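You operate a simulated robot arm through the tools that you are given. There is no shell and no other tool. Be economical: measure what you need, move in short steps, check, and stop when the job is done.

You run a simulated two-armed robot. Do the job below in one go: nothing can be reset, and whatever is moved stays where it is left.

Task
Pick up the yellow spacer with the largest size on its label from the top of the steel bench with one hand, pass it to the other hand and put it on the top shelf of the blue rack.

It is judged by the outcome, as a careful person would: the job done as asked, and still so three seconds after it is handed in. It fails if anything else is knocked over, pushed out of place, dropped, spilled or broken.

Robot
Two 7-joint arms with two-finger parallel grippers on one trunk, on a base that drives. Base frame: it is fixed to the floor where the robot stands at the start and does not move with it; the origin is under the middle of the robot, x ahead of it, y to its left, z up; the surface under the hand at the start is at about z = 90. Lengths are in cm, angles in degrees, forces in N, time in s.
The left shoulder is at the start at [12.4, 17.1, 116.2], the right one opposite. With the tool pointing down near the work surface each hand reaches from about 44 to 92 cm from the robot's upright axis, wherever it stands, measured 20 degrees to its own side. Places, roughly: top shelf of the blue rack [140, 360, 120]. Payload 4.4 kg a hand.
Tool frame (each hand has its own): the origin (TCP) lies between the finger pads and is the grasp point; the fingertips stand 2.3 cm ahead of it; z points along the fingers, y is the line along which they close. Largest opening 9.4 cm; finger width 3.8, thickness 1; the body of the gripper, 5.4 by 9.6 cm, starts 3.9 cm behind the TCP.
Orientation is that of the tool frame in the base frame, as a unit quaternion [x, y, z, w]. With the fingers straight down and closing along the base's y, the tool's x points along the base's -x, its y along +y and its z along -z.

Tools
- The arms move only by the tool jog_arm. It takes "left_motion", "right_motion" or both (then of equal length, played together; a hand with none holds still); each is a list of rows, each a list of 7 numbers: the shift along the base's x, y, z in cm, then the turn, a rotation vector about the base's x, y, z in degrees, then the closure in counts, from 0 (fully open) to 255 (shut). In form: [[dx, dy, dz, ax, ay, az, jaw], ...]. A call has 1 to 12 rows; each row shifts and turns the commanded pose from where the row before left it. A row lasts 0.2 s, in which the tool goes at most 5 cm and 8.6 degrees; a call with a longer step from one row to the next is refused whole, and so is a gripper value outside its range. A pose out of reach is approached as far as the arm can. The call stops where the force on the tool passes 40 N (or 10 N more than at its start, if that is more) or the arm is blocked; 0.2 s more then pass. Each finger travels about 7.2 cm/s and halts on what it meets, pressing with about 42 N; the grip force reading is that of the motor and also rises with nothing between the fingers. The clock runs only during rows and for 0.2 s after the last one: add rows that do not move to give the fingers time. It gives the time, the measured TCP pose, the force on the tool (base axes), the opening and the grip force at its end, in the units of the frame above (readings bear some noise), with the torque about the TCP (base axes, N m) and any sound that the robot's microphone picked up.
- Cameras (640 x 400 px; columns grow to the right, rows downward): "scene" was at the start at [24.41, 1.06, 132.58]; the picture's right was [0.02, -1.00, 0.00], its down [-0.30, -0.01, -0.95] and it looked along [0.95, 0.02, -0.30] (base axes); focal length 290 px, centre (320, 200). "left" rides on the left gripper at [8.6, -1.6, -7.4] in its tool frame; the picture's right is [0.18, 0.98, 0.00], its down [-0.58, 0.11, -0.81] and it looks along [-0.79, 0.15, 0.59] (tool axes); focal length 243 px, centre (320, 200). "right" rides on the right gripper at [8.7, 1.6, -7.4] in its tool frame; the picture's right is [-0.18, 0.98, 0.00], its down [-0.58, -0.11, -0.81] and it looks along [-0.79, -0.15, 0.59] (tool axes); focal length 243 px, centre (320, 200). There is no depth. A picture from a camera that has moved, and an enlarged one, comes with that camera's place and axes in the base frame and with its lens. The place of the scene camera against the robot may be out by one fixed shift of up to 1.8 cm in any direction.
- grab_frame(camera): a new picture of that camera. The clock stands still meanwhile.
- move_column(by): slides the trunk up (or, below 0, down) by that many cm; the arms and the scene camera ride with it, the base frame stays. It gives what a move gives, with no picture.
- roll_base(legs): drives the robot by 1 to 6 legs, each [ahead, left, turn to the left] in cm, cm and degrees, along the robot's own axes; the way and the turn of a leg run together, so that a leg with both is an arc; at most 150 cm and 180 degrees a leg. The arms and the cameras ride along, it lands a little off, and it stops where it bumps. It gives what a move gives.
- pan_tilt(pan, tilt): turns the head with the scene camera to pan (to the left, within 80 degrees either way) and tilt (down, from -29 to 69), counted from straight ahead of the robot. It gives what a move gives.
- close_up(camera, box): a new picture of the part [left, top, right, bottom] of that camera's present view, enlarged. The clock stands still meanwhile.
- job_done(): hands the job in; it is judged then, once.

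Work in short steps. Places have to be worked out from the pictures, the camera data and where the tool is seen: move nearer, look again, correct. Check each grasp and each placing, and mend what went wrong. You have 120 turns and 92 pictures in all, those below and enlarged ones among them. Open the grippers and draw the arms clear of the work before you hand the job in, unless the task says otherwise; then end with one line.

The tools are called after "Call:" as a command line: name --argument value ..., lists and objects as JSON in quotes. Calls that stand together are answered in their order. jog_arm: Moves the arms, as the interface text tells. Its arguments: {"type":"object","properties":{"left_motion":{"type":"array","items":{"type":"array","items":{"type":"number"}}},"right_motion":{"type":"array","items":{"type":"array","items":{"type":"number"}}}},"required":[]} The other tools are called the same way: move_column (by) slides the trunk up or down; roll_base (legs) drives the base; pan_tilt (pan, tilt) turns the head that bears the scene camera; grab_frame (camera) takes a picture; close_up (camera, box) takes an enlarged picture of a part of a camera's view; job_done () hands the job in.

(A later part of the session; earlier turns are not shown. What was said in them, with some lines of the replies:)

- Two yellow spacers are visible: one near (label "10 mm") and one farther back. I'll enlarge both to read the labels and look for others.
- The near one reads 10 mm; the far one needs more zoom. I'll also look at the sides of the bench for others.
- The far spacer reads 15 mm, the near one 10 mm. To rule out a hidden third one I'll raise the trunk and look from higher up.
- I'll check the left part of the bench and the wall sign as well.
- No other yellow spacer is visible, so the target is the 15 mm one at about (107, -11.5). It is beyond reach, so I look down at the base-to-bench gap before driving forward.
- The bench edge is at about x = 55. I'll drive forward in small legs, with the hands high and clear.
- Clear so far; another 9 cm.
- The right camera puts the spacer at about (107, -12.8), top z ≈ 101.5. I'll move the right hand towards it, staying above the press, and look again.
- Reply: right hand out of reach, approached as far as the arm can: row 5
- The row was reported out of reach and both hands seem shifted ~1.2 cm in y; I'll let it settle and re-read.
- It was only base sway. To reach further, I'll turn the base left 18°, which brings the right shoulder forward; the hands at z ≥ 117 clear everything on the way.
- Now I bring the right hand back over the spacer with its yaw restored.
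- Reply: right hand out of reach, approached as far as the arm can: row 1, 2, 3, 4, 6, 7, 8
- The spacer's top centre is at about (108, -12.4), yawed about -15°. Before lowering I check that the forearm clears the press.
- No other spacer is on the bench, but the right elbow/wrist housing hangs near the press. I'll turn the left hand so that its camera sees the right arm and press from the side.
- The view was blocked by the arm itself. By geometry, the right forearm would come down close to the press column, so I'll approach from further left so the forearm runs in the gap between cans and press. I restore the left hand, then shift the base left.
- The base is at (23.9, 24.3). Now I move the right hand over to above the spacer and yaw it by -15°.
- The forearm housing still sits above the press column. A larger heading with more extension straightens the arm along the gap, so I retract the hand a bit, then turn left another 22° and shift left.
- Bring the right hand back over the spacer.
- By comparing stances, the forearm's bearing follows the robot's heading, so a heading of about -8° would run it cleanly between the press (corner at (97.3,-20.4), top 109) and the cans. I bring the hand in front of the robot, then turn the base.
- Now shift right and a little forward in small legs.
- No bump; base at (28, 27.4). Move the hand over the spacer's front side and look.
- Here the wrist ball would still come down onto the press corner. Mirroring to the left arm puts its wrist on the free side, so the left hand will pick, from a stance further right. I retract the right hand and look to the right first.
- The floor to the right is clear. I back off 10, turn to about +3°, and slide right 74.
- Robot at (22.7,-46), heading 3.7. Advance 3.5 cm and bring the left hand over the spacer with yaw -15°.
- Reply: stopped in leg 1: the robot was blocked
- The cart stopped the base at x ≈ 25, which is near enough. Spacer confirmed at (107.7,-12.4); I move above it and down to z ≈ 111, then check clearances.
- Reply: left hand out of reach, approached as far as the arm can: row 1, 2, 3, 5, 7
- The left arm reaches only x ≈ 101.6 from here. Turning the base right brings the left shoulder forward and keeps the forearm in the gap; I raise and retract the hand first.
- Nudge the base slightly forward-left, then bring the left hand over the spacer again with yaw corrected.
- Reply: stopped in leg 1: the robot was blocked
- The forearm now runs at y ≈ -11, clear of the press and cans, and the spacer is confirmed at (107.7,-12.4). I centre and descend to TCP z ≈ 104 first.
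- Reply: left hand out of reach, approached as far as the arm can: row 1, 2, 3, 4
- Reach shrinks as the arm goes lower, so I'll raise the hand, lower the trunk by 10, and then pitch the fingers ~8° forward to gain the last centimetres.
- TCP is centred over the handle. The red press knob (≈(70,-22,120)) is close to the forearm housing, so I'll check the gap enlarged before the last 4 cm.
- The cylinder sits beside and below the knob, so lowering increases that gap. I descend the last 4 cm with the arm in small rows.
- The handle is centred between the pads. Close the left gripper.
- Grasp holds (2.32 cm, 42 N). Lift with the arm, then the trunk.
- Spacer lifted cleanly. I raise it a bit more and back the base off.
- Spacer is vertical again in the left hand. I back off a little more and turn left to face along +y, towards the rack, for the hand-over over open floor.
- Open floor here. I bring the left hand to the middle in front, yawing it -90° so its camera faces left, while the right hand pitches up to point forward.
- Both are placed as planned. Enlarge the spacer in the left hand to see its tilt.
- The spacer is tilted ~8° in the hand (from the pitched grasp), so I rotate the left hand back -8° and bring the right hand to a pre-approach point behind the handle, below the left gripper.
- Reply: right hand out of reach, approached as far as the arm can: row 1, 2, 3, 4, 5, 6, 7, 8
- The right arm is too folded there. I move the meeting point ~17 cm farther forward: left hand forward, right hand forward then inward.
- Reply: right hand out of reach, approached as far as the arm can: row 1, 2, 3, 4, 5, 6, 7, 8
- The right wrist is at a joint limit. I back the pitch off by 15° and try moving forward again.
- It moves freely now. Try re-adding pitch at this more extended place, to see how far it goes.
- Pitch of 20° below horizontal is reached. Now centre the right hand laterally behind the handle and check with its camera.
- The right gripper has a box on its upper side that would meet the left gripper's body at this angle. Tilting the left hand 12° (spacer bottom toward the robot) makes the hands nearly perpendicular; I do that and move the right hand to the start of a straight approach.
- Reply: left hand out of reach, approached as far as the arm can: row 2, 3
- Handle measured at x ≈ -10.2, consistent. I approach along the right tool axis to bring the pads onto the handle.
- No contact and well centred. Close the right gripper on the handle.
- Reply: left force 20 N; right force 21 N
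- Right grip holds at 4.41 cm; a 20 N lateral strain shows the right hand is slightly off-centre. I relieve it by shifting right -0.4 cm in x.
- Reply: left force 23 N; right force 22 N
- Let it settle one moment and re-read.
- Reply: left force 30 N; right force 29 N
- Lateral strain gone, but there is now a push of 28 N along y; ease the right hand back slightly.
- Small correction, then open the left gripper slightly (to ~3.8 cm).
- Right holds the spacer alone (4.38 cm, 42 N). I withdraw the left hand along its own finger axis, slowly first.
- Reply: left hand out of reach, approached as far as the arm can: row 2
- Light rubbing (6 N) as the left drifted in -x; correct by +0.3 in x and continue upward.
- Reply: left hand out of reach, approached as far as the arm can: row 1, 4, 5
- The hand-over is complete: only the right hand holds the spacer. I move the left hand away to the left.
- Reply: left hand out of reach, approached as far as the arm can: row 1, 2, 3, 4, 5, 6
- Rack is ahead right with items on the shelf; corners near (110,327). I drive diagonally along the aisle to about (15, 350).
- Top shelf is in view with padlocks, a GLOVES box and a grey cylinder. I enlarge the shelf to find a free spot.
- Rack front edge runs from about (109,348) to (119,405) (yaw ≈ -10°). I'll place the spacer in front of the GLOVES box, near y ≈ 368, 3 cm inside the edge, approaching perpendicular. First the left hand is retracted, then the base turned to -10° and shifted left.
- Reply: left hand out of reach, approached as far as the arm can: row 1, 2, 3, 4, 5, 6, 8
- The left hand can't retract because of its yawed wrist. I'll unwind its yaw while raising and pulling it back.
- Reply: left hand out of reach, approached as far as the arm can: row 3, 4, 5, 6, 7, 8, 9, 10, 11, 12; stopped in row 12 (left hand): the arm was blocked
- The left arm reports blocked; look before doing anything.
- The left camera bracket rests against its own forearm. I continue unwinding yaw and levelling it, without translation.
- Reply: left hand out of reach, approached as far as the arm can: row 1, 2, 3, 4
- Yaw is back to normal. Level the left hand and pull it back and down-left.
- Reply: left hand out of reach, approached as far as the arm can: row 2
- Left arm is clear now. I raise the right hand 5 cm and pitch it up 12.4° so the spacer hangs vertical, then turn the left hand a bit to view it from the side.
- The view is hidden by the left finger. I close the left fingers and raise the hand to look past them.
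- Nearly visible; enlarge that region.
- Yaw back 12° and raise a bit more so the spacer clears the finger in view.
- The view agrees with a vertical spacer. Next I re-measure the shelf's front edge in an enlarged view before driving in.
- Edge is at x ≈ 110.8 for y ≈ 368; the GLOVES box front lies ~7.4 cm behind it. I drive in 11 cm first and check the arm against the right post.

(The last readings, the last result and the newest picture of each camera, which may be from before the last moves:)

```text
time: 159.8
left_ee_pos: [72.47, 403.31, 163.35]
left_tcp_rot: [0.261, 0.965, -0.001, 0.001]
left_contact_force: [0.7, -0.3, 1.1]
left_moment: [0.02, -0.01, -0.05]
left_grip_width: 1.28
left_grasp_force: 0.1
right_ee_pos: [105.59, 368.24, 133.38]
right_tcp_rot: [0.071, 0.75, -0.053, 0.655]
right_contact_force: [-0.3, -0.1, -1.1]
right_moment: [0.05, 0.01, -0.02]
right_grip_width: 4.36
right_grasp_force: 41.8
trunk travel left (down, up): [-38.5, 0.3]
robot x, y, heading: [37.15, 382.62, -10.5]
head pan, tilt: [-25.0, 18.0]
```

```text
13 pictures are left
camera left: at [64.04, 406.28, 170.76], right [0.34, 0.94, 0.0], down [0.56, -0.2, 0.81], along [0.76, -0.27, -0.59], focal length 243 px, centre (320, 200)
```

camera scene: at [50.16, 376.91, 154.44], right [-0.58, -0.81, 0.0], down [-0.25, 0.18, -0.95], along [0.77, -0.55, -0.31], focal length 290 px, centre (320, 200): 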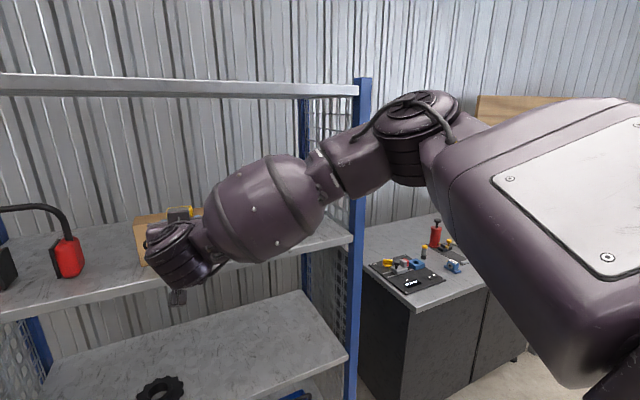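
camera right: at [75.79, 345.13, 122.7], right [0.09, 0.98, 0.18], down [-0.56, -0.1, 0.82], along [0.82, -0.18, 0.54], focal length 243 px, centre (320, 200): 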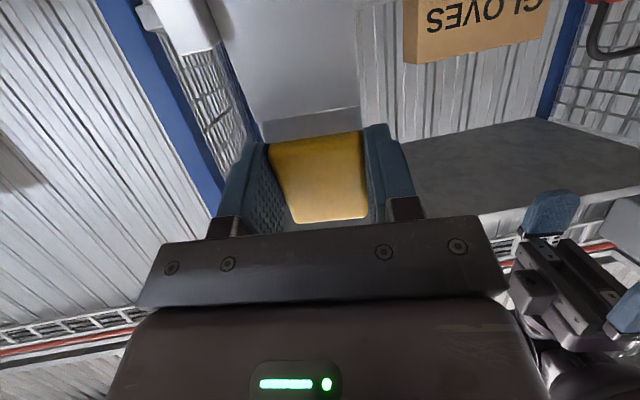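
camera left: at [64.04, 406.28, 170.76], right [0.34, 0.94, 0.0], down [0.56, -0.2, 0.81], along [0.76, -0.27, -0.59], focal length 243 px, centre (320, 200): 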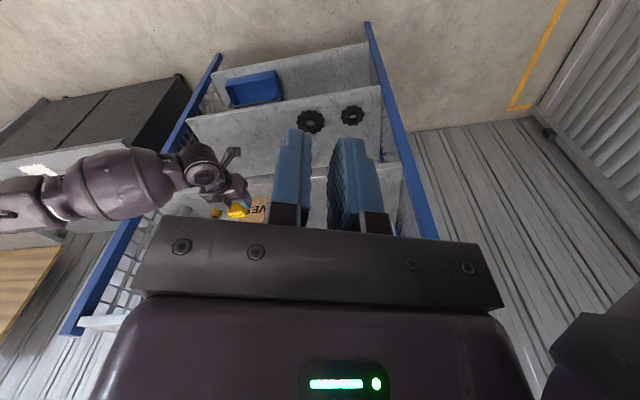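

The forearm slants away from the post with ample clearance. I drive the remaining 8 cm.

Call:
roll_base --legs '[[8, 0, 0]]'

Call:
pan_tilt --pan 0 --tilt 25

Call:
grab_frame --camera "left"

Call:
grab_frame --camera "right"

```text
time: 160.8
left_ee_pos: [80.42, 401.97, 163.4]
left_tcp_rot: [0.262, 0.965, 0.0, 0.001]
left_contact_force: [0.7, 0.0, -0.4]
left_moment: [-0.02, 0.05, 0.02]
left_grip_width: 1.29
left_grasp_force: 0.1
right_ee_pos: [113.59, 366.67, 133.34]
right_tcp_rot: [0.071, 0.75, -0.052, 0.655]
right_contact_force: [-0.3, -0.1, -1.6]
right_moment: [0.02, 0.02, -0.01]
right_grip_width: 4.36
right_grasp_force: 42.1
trunk travel left (down, up): [-38.5, 0.3]
robot x, y, heading: [45.04, 381.24, -10.6]
head pan, tilt: [-25.0, 18.0]
```

```text
time: 161.7
left_ee_pos: [80.31, 401.87, 163.37]
left_tcp_rot: [0.261, 0.965, -0.001, 0.001]
left_contact_force: [0.4, -0.2, 0.0]
left_moment: [-0.01, -0.01, 0.02]
left_grip_width: 1.31
left_grasp_force: 0.0
right_ee_pos: [113.59, 366.74, 133.41]
right_tcp_rot: [0.071, 0.75, -0.053, 0.655]
right_contact_force: [-0.4, 0.3, -1.0]
right_moment: [0.04, 0.01, -0.04]
right_grip_width: 4.37
right_grasp_force: 41.9
trunk travel left (down, up): [-38.5, 0.3]
robot x, y, heading: [45.09, 380.89, -10.4]
head pan, tilt: [0.0, 25.0]
```

```text
12 pictures are left
camera left: at [71.99, 404.8, 170.76], right [0.34, 0.94, 0.0], down [0.56, -0.2, 0.81], along [0.76, -0.27, -0.59], focal length 243 px, centre (320, 200)
```

left: 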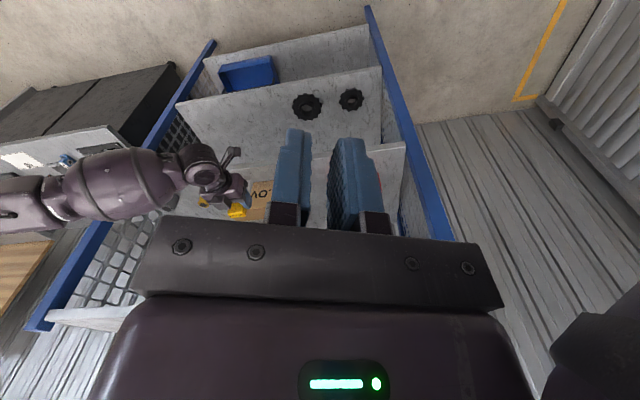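

```text
11 pictures are left
camera right: at [105.4, 369.83, 125.81], right [0.2, 0.96, 0.2], down [-0.73, 0.01, 0.68], along [0.65, -0.28, 0.7], focal length 243 px, centre (320, 200)
```

right: 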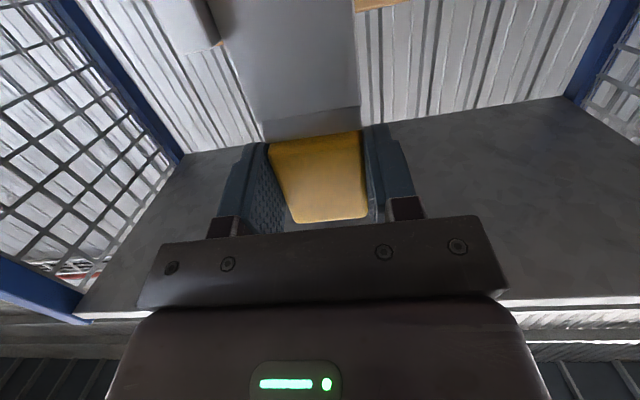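

The spacer is over the shelf, in front of the GLOVES box, with the camera outside the edge. I lower 4 cm first.

Call:
jog_arm --right_motion '[[0, 0, -1, 0, 0, 0, 255], [0, 0, -1, 0, 0, 0, 255], [0, 0, -1, 0, 0, 0, 255], [0, 0, -1, 0, 0, 0, 255], [0, 0, 0, 0, 0, 0, 255]]'

Call:
close_up --camera "left" --box '[150, 120, 310, 220]'

Call:
close_up --camera "scene" --box '[220, 120, 420, 245]'

```text
time: 162.9
left_ee_pos: [80.34, 401.93, 163.44]
left_tcp_rot: [0.261, 0.965, 0.0, 0.001]
left_contact_force: [0.6, 0.4, -0.6]
left_moment: [0.0, 0.01, 0.01]
left_grip_width: 1.3
left_grasp_force: 0.1
right_ee_pos: [113.61, 366.71, 129.32]
right_tcp_rot: [0.071, 0.75, -0.053, 0.656]
right_contact_force: [0.0, -0.3, -1.1]
right_moment: [0.06, 0.04, -0.02]
right_grip_width: 4.33
right_grasp_force: 41.8
trunk travel left (down, up): [-38.5, 0.3]
robot x, y, heading: [45.01, 380.97, -10.4]
head pan, tilt: [0.0, 25.0]
```

```text
4.00 times, centred on (230, 170) of left
camera zoom: at [72.04, 404.77, 170.76], right [0.34, 0.94, 0.0], down [0.56, -0.2, 0.81], along [0.76, -0.27, -0.59], focal length 970 px, centre (680, 320)
```

zoom: 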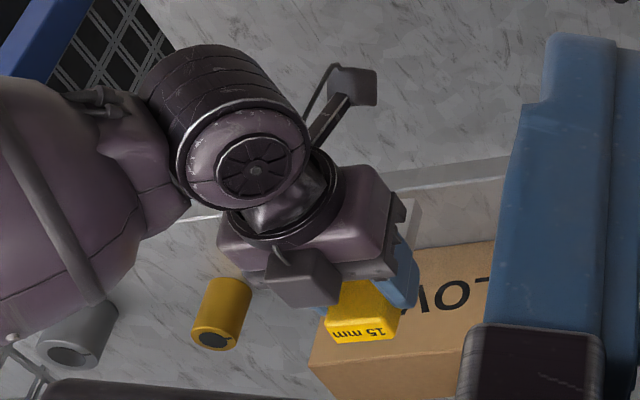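

```text
3.20 times, centred on (320, 182) of scene
camera zoom: at [59.61, 379.13, 153.3], right [-0.18, -0.98, 0.0], down [-0.42, 0.08, -0.91], along [0.89, -0.17, -0.42], focal length 927 px, centre (320, 256)
```

zoom: 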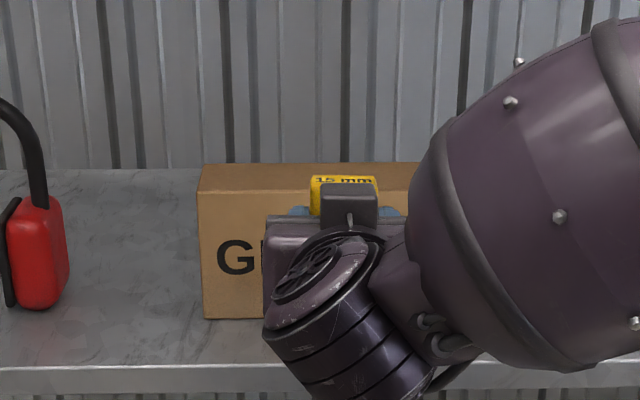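

The blade bottom looks close to the front edge in this view, so I enlarge it to measure precisely before going lower.

Call:
close_up --camera "left" --box '[190, 150, 280, 206]'

```text
7.11 times, centred on (235, 178) of left
camera zoom: at [72.04, 404.77, 170.76], right [0.34, 0.94, 0.0], down [0.56, -0.2, 0.81], along [0.76, -0.27, -0.59], focal length 1725 px, centre (924, 356)
```

zoom: 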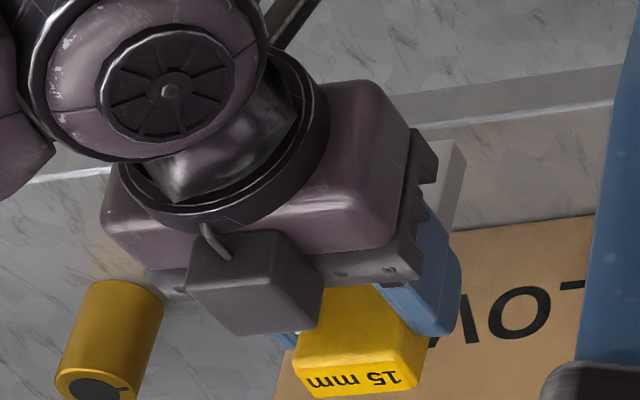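

Triangulating two left-camera views puts the edge at x ≈ 115 (z ≈ 119.5), so the spacer is right over the edge. I lift 1.5 cm and drive 3.8 cm further in.

Call:
jog_arm --right_motion '[[0, 0, 1.5, 0, 0, 0, 255], [0, 0, 0, 0, 0, 0, 255]]'

Call:
roll_base --legs '[[3.8, 0, 0]]'

Call:
close_up --camera "left" --box '[190, 140, 280, 206]'

```text
time: 163.5
left_ee_pos: [80.39, 401.96, 163.28]
left_tcp_rot: [0.262, 0.965, 0.0, 0.0]
left_contact_force: [0.8, -0.1, -0.6]
left_moment: [0.0, 0.02, -0.01]
left_grip_width: 1.27
left_grasp_force: 0.0
right_ee_pos: [113.63, 366.71, 130.9]
right_tcp_rot: [0.072, 0.75, -0.053, 0.655]
right_contact_force: [-0.6, -0.4, -2.2]
right_moment: [0.0, 0.05, -0.01]
right_grip_width: 4.35
right_grasp_force: 41.4
trunk travel left (down, up): [-38.5, 0.3]
robot x, y, heading: [45.06, 381.19, -10.1]
head pan, tilt: [0.0, 25.0]
```

```text
time: 164.4
left_ee_pos: [83.78, 401.33, 163.3]
left_tcp_rot: [0.26, 0.965, -0.001, 0.001]
left_contact_force: [-1.0, 0.6, -0.4]
left_moment: [0.01, 0.04, -0.02]
left_grip_width: 1.31
left_grasp_force: 0.3
right_ee_pos: [117.4, 366.1, 130.95]
right_tcp_rot: [0.07, 0.749, -0.052, 0.656]
right_contact_force: [0.2, -0.2, -1.6]
right_moment: [0.02, 0.0, 0.01]
right_grip_width: 4.32
right_grasp_force: 42.4
trunk travel left (down, up): [-38.5, 0.3]
robot x, y, heading: [48.55, 380.57, -10.2]
head pan, tilt: [0.0, 25.0]
```

```text
6.06 times, centred on (235, 173) of left
camera zoom: at [75.6, 404.19, 170.76], right [0.34, 0.94, 0.0], down [0.56, -0.2, 0.81], along [0.76, -0.27, -0.59], focal length 1470 px, centre (835, 364)
```

zoom: 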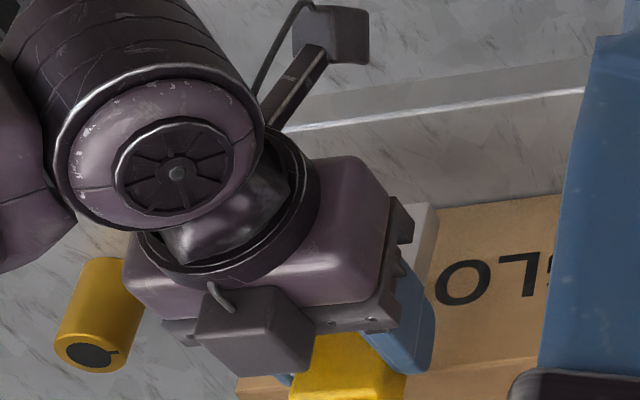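

Now the blade is about 3 cm inside the edge and ~5 cm before the box. Lower 2.4 cm, then feel for contact in small steps.

Call:
jog_arm --right_motion '[[0, 0, -0.8, 0, 0, 0, 255], [0, 0, -0.8, 0, 0, 0, 255], [0, 0, -0.8, 0, 0, 0, 255], [0, 0, -0.3, 0, 0, 0, 255], [0, 0, 0, 0, 0, 0, 255]]'

```text
time: 165.6
left_ee_pos: [83.89, 401.34, 163.36]
left_tcp_rot: [0.26, 0.966, 0.0, 0.001]
left_contact_force: [0.8, 0.0, -0.4]
left_moment: [0.0, 0.03, -0.02]
left_grip_width: 1.3
left_grasp_force: 0.0
right_ee_pos: [117.28, 366.1, 128.19]
right_tcp_rot: [0.07, 0.75, -0.052, 0.656]
right_contact_force: [0.4, -0.1, -1.5]
right_moment: [0.01, 0.03, 0.03]
right_grip_width: 4.36
right_grasp_force: 42.0
trunk travel left (down, up): [-38.5, 0.3]
robot x, y, heading: [48.63, 380.46, -10.6]
head pan, tilt: [0.0, 25.0]
```

No contact yet; continue in 0.25 cm rows.

Call:
jog_arm --right_motion '[[0, 0, -0.25, 0, 0, 0, 255], [0, 0, -0.25, 0, 0, 0, 255], [0, 0, 0, 0, 0, 0, 255]]'

```text
time: 166.4
left_ee_pos: [83.85, 401.35, 163.33]
left_tcp_rot: [0.26, 0.965, 0.0, 0.001]
left_contact_force: [0.7, -0.3, 0.7]
left_moment: [-0.02, -0.04, 0.02]
left_grip_width: 1.31
left_grasp_force: 0.1
right_ee_pos: [117.27, 366.11, 127.79]
right_tcp_rot: [0.071, 0.75, -0.053, 0.655]
right_contact_force: [-0.2, 0.2, -1.0]
right_moment: [0.04, 0.03, 0.0]
right_grip_width: 4.37
right_grasp_force: 41.9
trunk travel left (down, up): [-38.5, 0.3]
robot x, y, heading: [48.7, 380.35, -10.5]
head pan, tilt: [0.0, 25.0]
```

Call:
jog_arm --right_motion '[[0, 0, -0.25, 0, 0, 0, 255], [0, 0, -0.25, 0, 0, 0, 255], [0, 0, 0, 0, 0, 0, 255]]'

Call:
close_up --camera "left" --box '[190, 130, 290, 206]'

```text
time: 167.2
left_ee_pos: [83.9, 401.35, 163.38]
left_tcp_rot: [0.261, 0.965, 0.0, 0.002]
left_contact_force: [-0.3, -0.6, -1.0]
left_moment: [0.0, -0.01, -0.01]
left_grip_width: 1.29
left_grasp_force: 0.0
right_ee_pos: [117.26, 366.11, 127.25]
right_tcp_rot: [0.071, 0.75, -0.052, 0.655]
right_contact_force: [0.2, 1.4, -1.5]
right_moment: [-0.03, 0.0, -0.01]
right_grip_width: 4.35
right_grasp_force: 42.0
trunk travel left (down, up): [-38.5, 0.3]
robot x, y, heading: [48.71, 380.58, -10.4]
head pan, tilt: [0.0, 25.0]
```

```text
5.26 times, centred on (240, 168) of left
camera zoom: at [75.62, 404.16, 170.76], right [0.34, 0.94, 0.0], down [0.56, -0.2, 0.81], along [0.76, -0.27, -0.59], focal length 1277 px, centre (741, 368)
```

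zoom: 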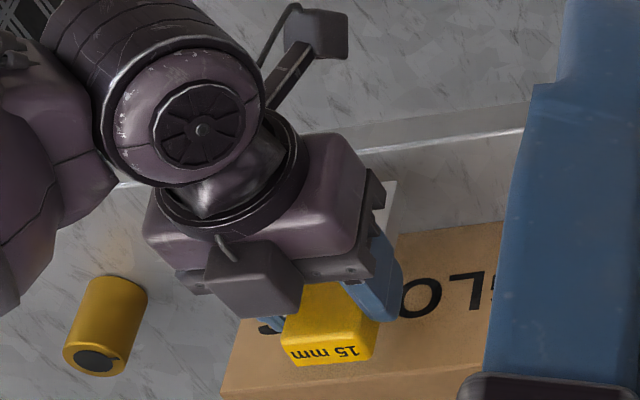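

Still free, about 3 cm inside the edge. Continue in small steps.

Call:
jog_arm --right_motion '[[0, 0, -0.2, 0, 0, 0, 255], [0, 0, -0.2, 0, 0, 0, 255], [0, 0, 0, 0, 0, 0, 255]]'

```text
time: 168.0
left_ee_pos: [83.91, 401.3, 163.32]
left_tcp_rot: [0.261, 0.965, 0.0, 0.0]
left_contact_force: [0.4, 0.4, 0.4]
left_moment: [0.0, 0.03, -0.01]
left_grip_width: 1.28
left_grasp_force: 0.0
right_ee_pos: [117.31, 366.15, 126.85]
right_tcp_rot: [0.071, 0.75, -0.052, 0.655]
right_contact_force: [0.5, 0.3, -2.7]
right_moment: [0.0, 0.01, 0.01]
right_grip_width: 4.35
right_grasp_force: 41.7
trunk travel left (down, up): [-38.5, 0.3]
robot x, y, heading: [48.61, 380.34, -10.5]
head pan, tilt: [0.0, 25.0]
```

Call:
jog_arm --right_motion '[[0, 0, -0.2, 0, 0, 0, 255], [0, 0, -0.2, 0, 0, 0, 255], [0, 0, 0, 0, 0, 0, 255]]'

```text
time: 168.8
left_ee_pos: [83.98, 401.22, 163.42]
left_tcp_rot: [0.26, 0.966, 0.0, 0.001]
left_contact_force: [-0.1, -0.6, -1.3]
left_moment: [-0.02, -0.02, -0.01]
left_grip_width: 1.3
left_grasp_force: 0.0
right_ee_pos: [117.39, 366.16, 126.5]
right_tcp_rot: [0.069, 0.75, -0.051, 0.656]
right_contact_force: [1.6, 0.4, -1.5]
right_moment: [0.01, 0.03, -0.01]
right_grip_width: 4.38
right_grasp_force: 42.1
trunk travel left (down, up): [-38.5, 0.3]
robot x, y, heading: [49.0, 380.4, -10.3]
head pan, tilt: [0.0, 25.0]
```

Still no contact (expected below z ≈ 127); continue a little.

Call:
jog_arm --right_motion '[[0, 0, -0.2, 0, 0, 0, 255], [0, 0, -0.2, 0, 0, 0, 255], [0, 0, -0.2, 0, 0, 0, 255], [0, 0, 0, 0, 0, 0, 255]]'

Call:
close_up --camera "left" --box '[210, 140, 270, 190]'

```text
time: 169.8
left_ee_pos: [83.83, 401.36, 163.42]
left_tcp_rot: [0.261, 0.965, -0.001, 0.001]
left_contact_force: [0.3, 0.0, 0.0]
left_moment: [0.01, -0.01, -0.01]
left_grip_width: 1.29
left_grasp_force: 0.0
right_ee_pos: [117.26, 366.14, 126.12]
right_tcp_rot: [0.07, 0.748, -0.052, 0.658]
right_contact_force: [1.7, -1.4, 13.2]
right_moment: [-0.55, -0.06, 0.03]
right_grip_width: 4.36
right_grasp_force: 42.6
trunk travel left (down, up): [-38.5, 0.3]
robot x, y, heading: [48.52, 380.38, -10.3]
head pan, tilt: [0.0, 25.0]
```

```text
8.00 times, centred on (240, 165) of left
camera zoom: at [75.49, 404.19, 170.79], right [0.34, 0.94, 0.0], down [0.56, -0.2, 0.81], along [0.76, -0.27, -0.59], focal length 1941 px, centre (960, 480)
```

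zoom: 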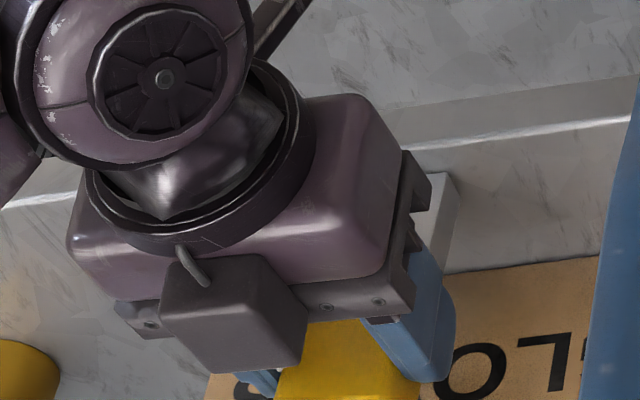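

Contact: 13 N, through the tab's right corner, so the spacer is rolled a degree or two. I correct the roll by -2° and re-read.

Call:
jog_arm --right_motion '[[0, 0, 0, -2, 0, 0, 255], [0, 0, 0, 0, 0, 0, 255], [0, 0, 0, 0, 0, 0, 255]]'

```text
time: 170.6
left_ee_pos: [83.7, 401.4, 163.43]
left_tcp_rot: [0.261, 0.965, 0.0, 0.002]
left_contact_force: [0.6, -0.6, 0.3]
left_moment: [0.03, 0.01, 0.01]
left_grip_width: 1.31
left_grasp_force: 0.1
right_ee_pos: [117.27, 366.46, 126.17]
right_tcp_rot: [0.059, 0.748, -0.065, 0.658]
right_contact_force: [3.6, 8.2, 20.4]
right_moment: [1.03, -0.53, 0.02]
right_grip_width: 4.35
right_grasp_force: 41.7
trunk travel left (down, up): [-38.5, 0.3]
robot x, y, heading: [48.53, 380.41, -10.2]
head pan, tilt: [0.0, 25.0]
```

Slightly over-corrected; turn back +0.8° and raise 0.1 cm.

Call:
jog_arm --right_motion '[[0, 0, 0.1, 0.8, 0, 0, 255], [0, 0, 0, 0, 0, 0, 255], [0, 0, 0, 0, 0, 0, 255]]'

```text
time: 171.4
left_ee_pos: [83.79, 401.37, 163.34]
left_tcp_rot: [0.26, 0.966, 0.0, 0.003]
left_contact_force: [0.0, 0.4, 0.1]
left_moment: [0.01, -0.02, 0.0]
left_grip_width: 1.28
left_grasp_force: 0.0
right_ee_pos: [117.22, 366.25, 126.06]
right_tcp_rot: [0.064, 0.749, -0.061, 0.657]
right_contact_force: [4.1, 4.1, 19.9]
right_moment: [0.37, -0.43, 0.01]
right_grip_width: 4.36
right_grasp_force: 42.3
trunk travel left (down, up): [-38.5, 0.3]
robot x, y, heading: [48.46, 380.02, -10.4]
head pan, tilt: [0.0, 25.0]
```

Balanced now: the base sits flat on the shelf. Open the right gripper gently.

Call:
jog_arm --right_motion '[[0, 0, 0, 0, 0, 0, 140], [0, 0, 0, 0, 0, 0, 130], [0, 0, 0, 0, 0, 0, 115], [0, 0, 0, 0, 0, 0, 90], [0, 0, 0, 0, 0, 0, 90]]'

Call:
grab_frame --camera "right"

```text
time: 172.6
left_ee_pos: [84.03, 401.26, 163.37]
left_tcp_rot: [0.261, 0.965, 0.0, 0.001]
left_contact_force: [-0.3, -0.2, -0.6]
left_moment: [0.0, 0.0, 0.03]
left_grip_width: 1.29
left_grasp_force: 0.0
right_ee_pos: [117.35, 366.28, 125.95]
right_tcp_rot: [0.063, 0.749, -0.059, 0.657]
right_contact_force: [0.0, 0.4, 0.4]
right_moment: [0.01, 0.02, -0.01]
right_grip_width: 6.09
right_grasp_force: 0.1
trunk travel left (down, up): [-38.5, 0.3]
robot x, y, heading: [48.75, 380.5, -10.4]
head pan, tilt: [0.0, 25.0]
```

```text
4 pictures are left
camera right: at [109.21, 369.13, 118.27], right [0.2, 0.96, 0.18], down [-0.73, 0.02, 0.68], along [0.65, -0.26, 0.71], focal length 243 px, centre (320, 200)
```

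right: 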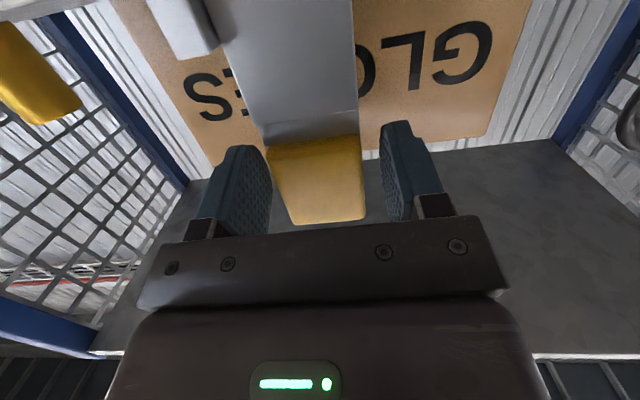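

Released; the spacer stands upright on its own. Retreat straight back with the base.

Call:
roll_base --legs '[[-25, 0, 0]]'

Call:
grab_frame --camera "scene"

```text
time: 174.4
left_ee_pos: [59.48, 405.78, 163.37]
left_tcp_rot: [0.262, 0.965, 0.0, 0.0]
left_contact_force: [0.3, -0.5, -0.6]
left_moment: [0.02, 0.01, 0.03]
left_grip_width: 1.29
left_grasp_force: 0.1
right_ee_pos: [92.8, 370.54, 125.96]
right_tcp_rot: [0.066, 0.749, -0.062, 0.656]
right_contact_force: [-0.1, 0.1, 0.6]
right_moment: [0.01, -0.04, -0.02]
right_grip_width: 6.07
right_grasp_force: 0.1
trunk travel left (down, up): [-38.5, 0.3]
robot x, y, heading: [24.09, 385.01, -10.5]
head pan, tilt: [0.0, 25.0]
```

```text
3 pictures are left
camera scene: at [38.7, 383.01, 153.3], right [-0.18, -0.98, 0.0], down [-0.42, 0.08, -0.91], along [0.89, -0.17, -0.42], focal length 290 px, centre (320, 200)
```

scene: 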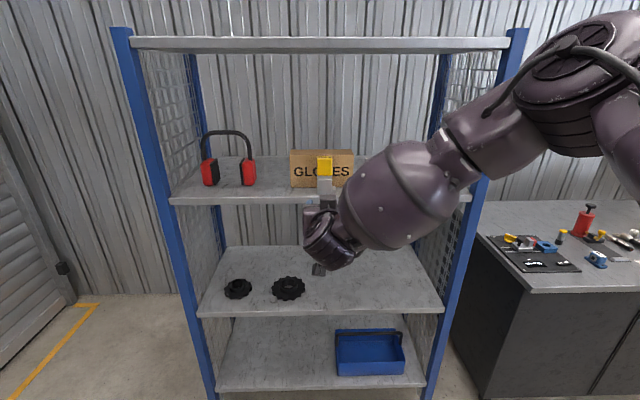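

The spacer stands on the shelf. I open both grippers fully, draw back a bit more, and check it enlarged.

Call:
jog_arm --left_motion '[[0, 0, 0, 0, 0, 0, 100], [0, 0, 0, 0, 0, 0, 0], [0, 0, 0, 0, 0, 0, 0], [0, 0, 0, 0, 0, 0, 0]]' --right_motion '[[0, 0, 0, 0, 0, 0, 40], [0, 0, 0, 0, 0, 0, 0], [0, 0, 0, 0, 0, 0, 0], [0, 0, 0, 0, 0, 0, 0]]'

Call:
roll_base --legs '[[-12, 0, 0]]'

Call:
close_up --camera "scene" --box '[240, 90, 400, 230]'

```text
time: 175.4
left_ee_pos: [59.52, 405.6, 163.5]
left_tcp_rot: [0.262, 0.965, -0.001, 0.001]
left_contact_force: [-0.2, -0.7, 0.1]
left_moment: [0.0, -0.02, 0.0]
left_grip_width: 9.38
left_grasp_force: 0.0
right_ee_pos: [92.84, 370.53, 125.97]
right_tcp_rot: [0.065, 0.749, -0.061, 0.657]
right_contact_force: [0.4, -1.3, -0.7]
right_moment: [0.02, -0.04, -0.07]
right_grip_width: 9.38
right_grasp_force: 0.1
trunk travel left (down, up): [-38.5, 0.3]
robot x, y, heading: [24.27, 384.77, -11.0]
head pan, tilt: [0.0, 25.0]
```

```text
time: 176.7
left_ee_pos: [47.8, 407.93, 163.38]
left_tcp_rot: [0.261, 0.965, 0.0, 0.0]
left_contact_force: [-0.1, 0.6, 1.3]
left_moment: [-0.02, -0.02, 0.01]
left_grip_width: 9.41
left_grasp_force: 0.1
right_ee_pos: [81.2, 372.77, 125.88]
right_tcp_rot: [0.065, 0.749, -0.061, 0.656]
right_contact_force: [0.0, 0.2, 0.8]
right_moment: [0.01, 0.01, 0.0]
right_grip_width: 9.43
right_grasp_force: 0.1
trunk travel left (down, up): [-38.5, 0.3]
robot x, y, heading: [12.92, 387.2, -10.7]
head pan, tilt: [0.0, 25.0]
```

```text
2.86 times, centred on (320, 160) of scene
camera zoom: at [27.13, 385.19, 153.3], right [-0.18, -0.98, 0.0], down [-0.42, 0.08, -0.91], along [0.89, -0.17, -0.42], focal length 828 px, centre (320, 314)
```

zoom: 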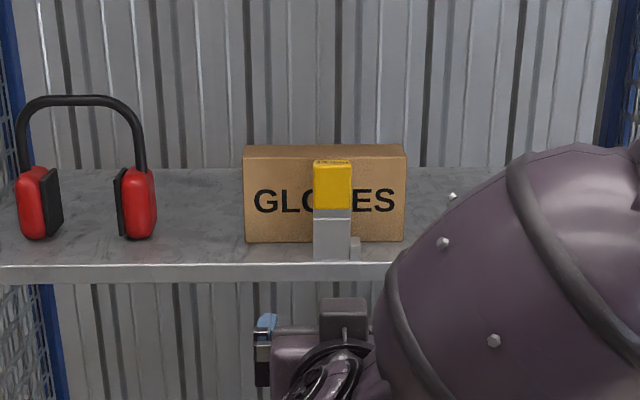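

The 15 mm spacer is standing upright on the shelf, nothing else has moved, both grippers are open and the arms are clear. I'm handing the job in.

Call:
job_done

```text
The job is handed in.
```

I picked the 15 mm spacer (the largest label I could find on the bench) up with the left hand and passed it to the right. It now stands upright on the blue rack's shelf at about z = 118, in front of the GLOVES box. The rack also has a plate at about z = 158 above that shelf, which I did not treat as the top shelf because your given place was z = 120. On the way the base stopped twice against something near the black cart and bench, and nothing I could see in the pictures had moved.
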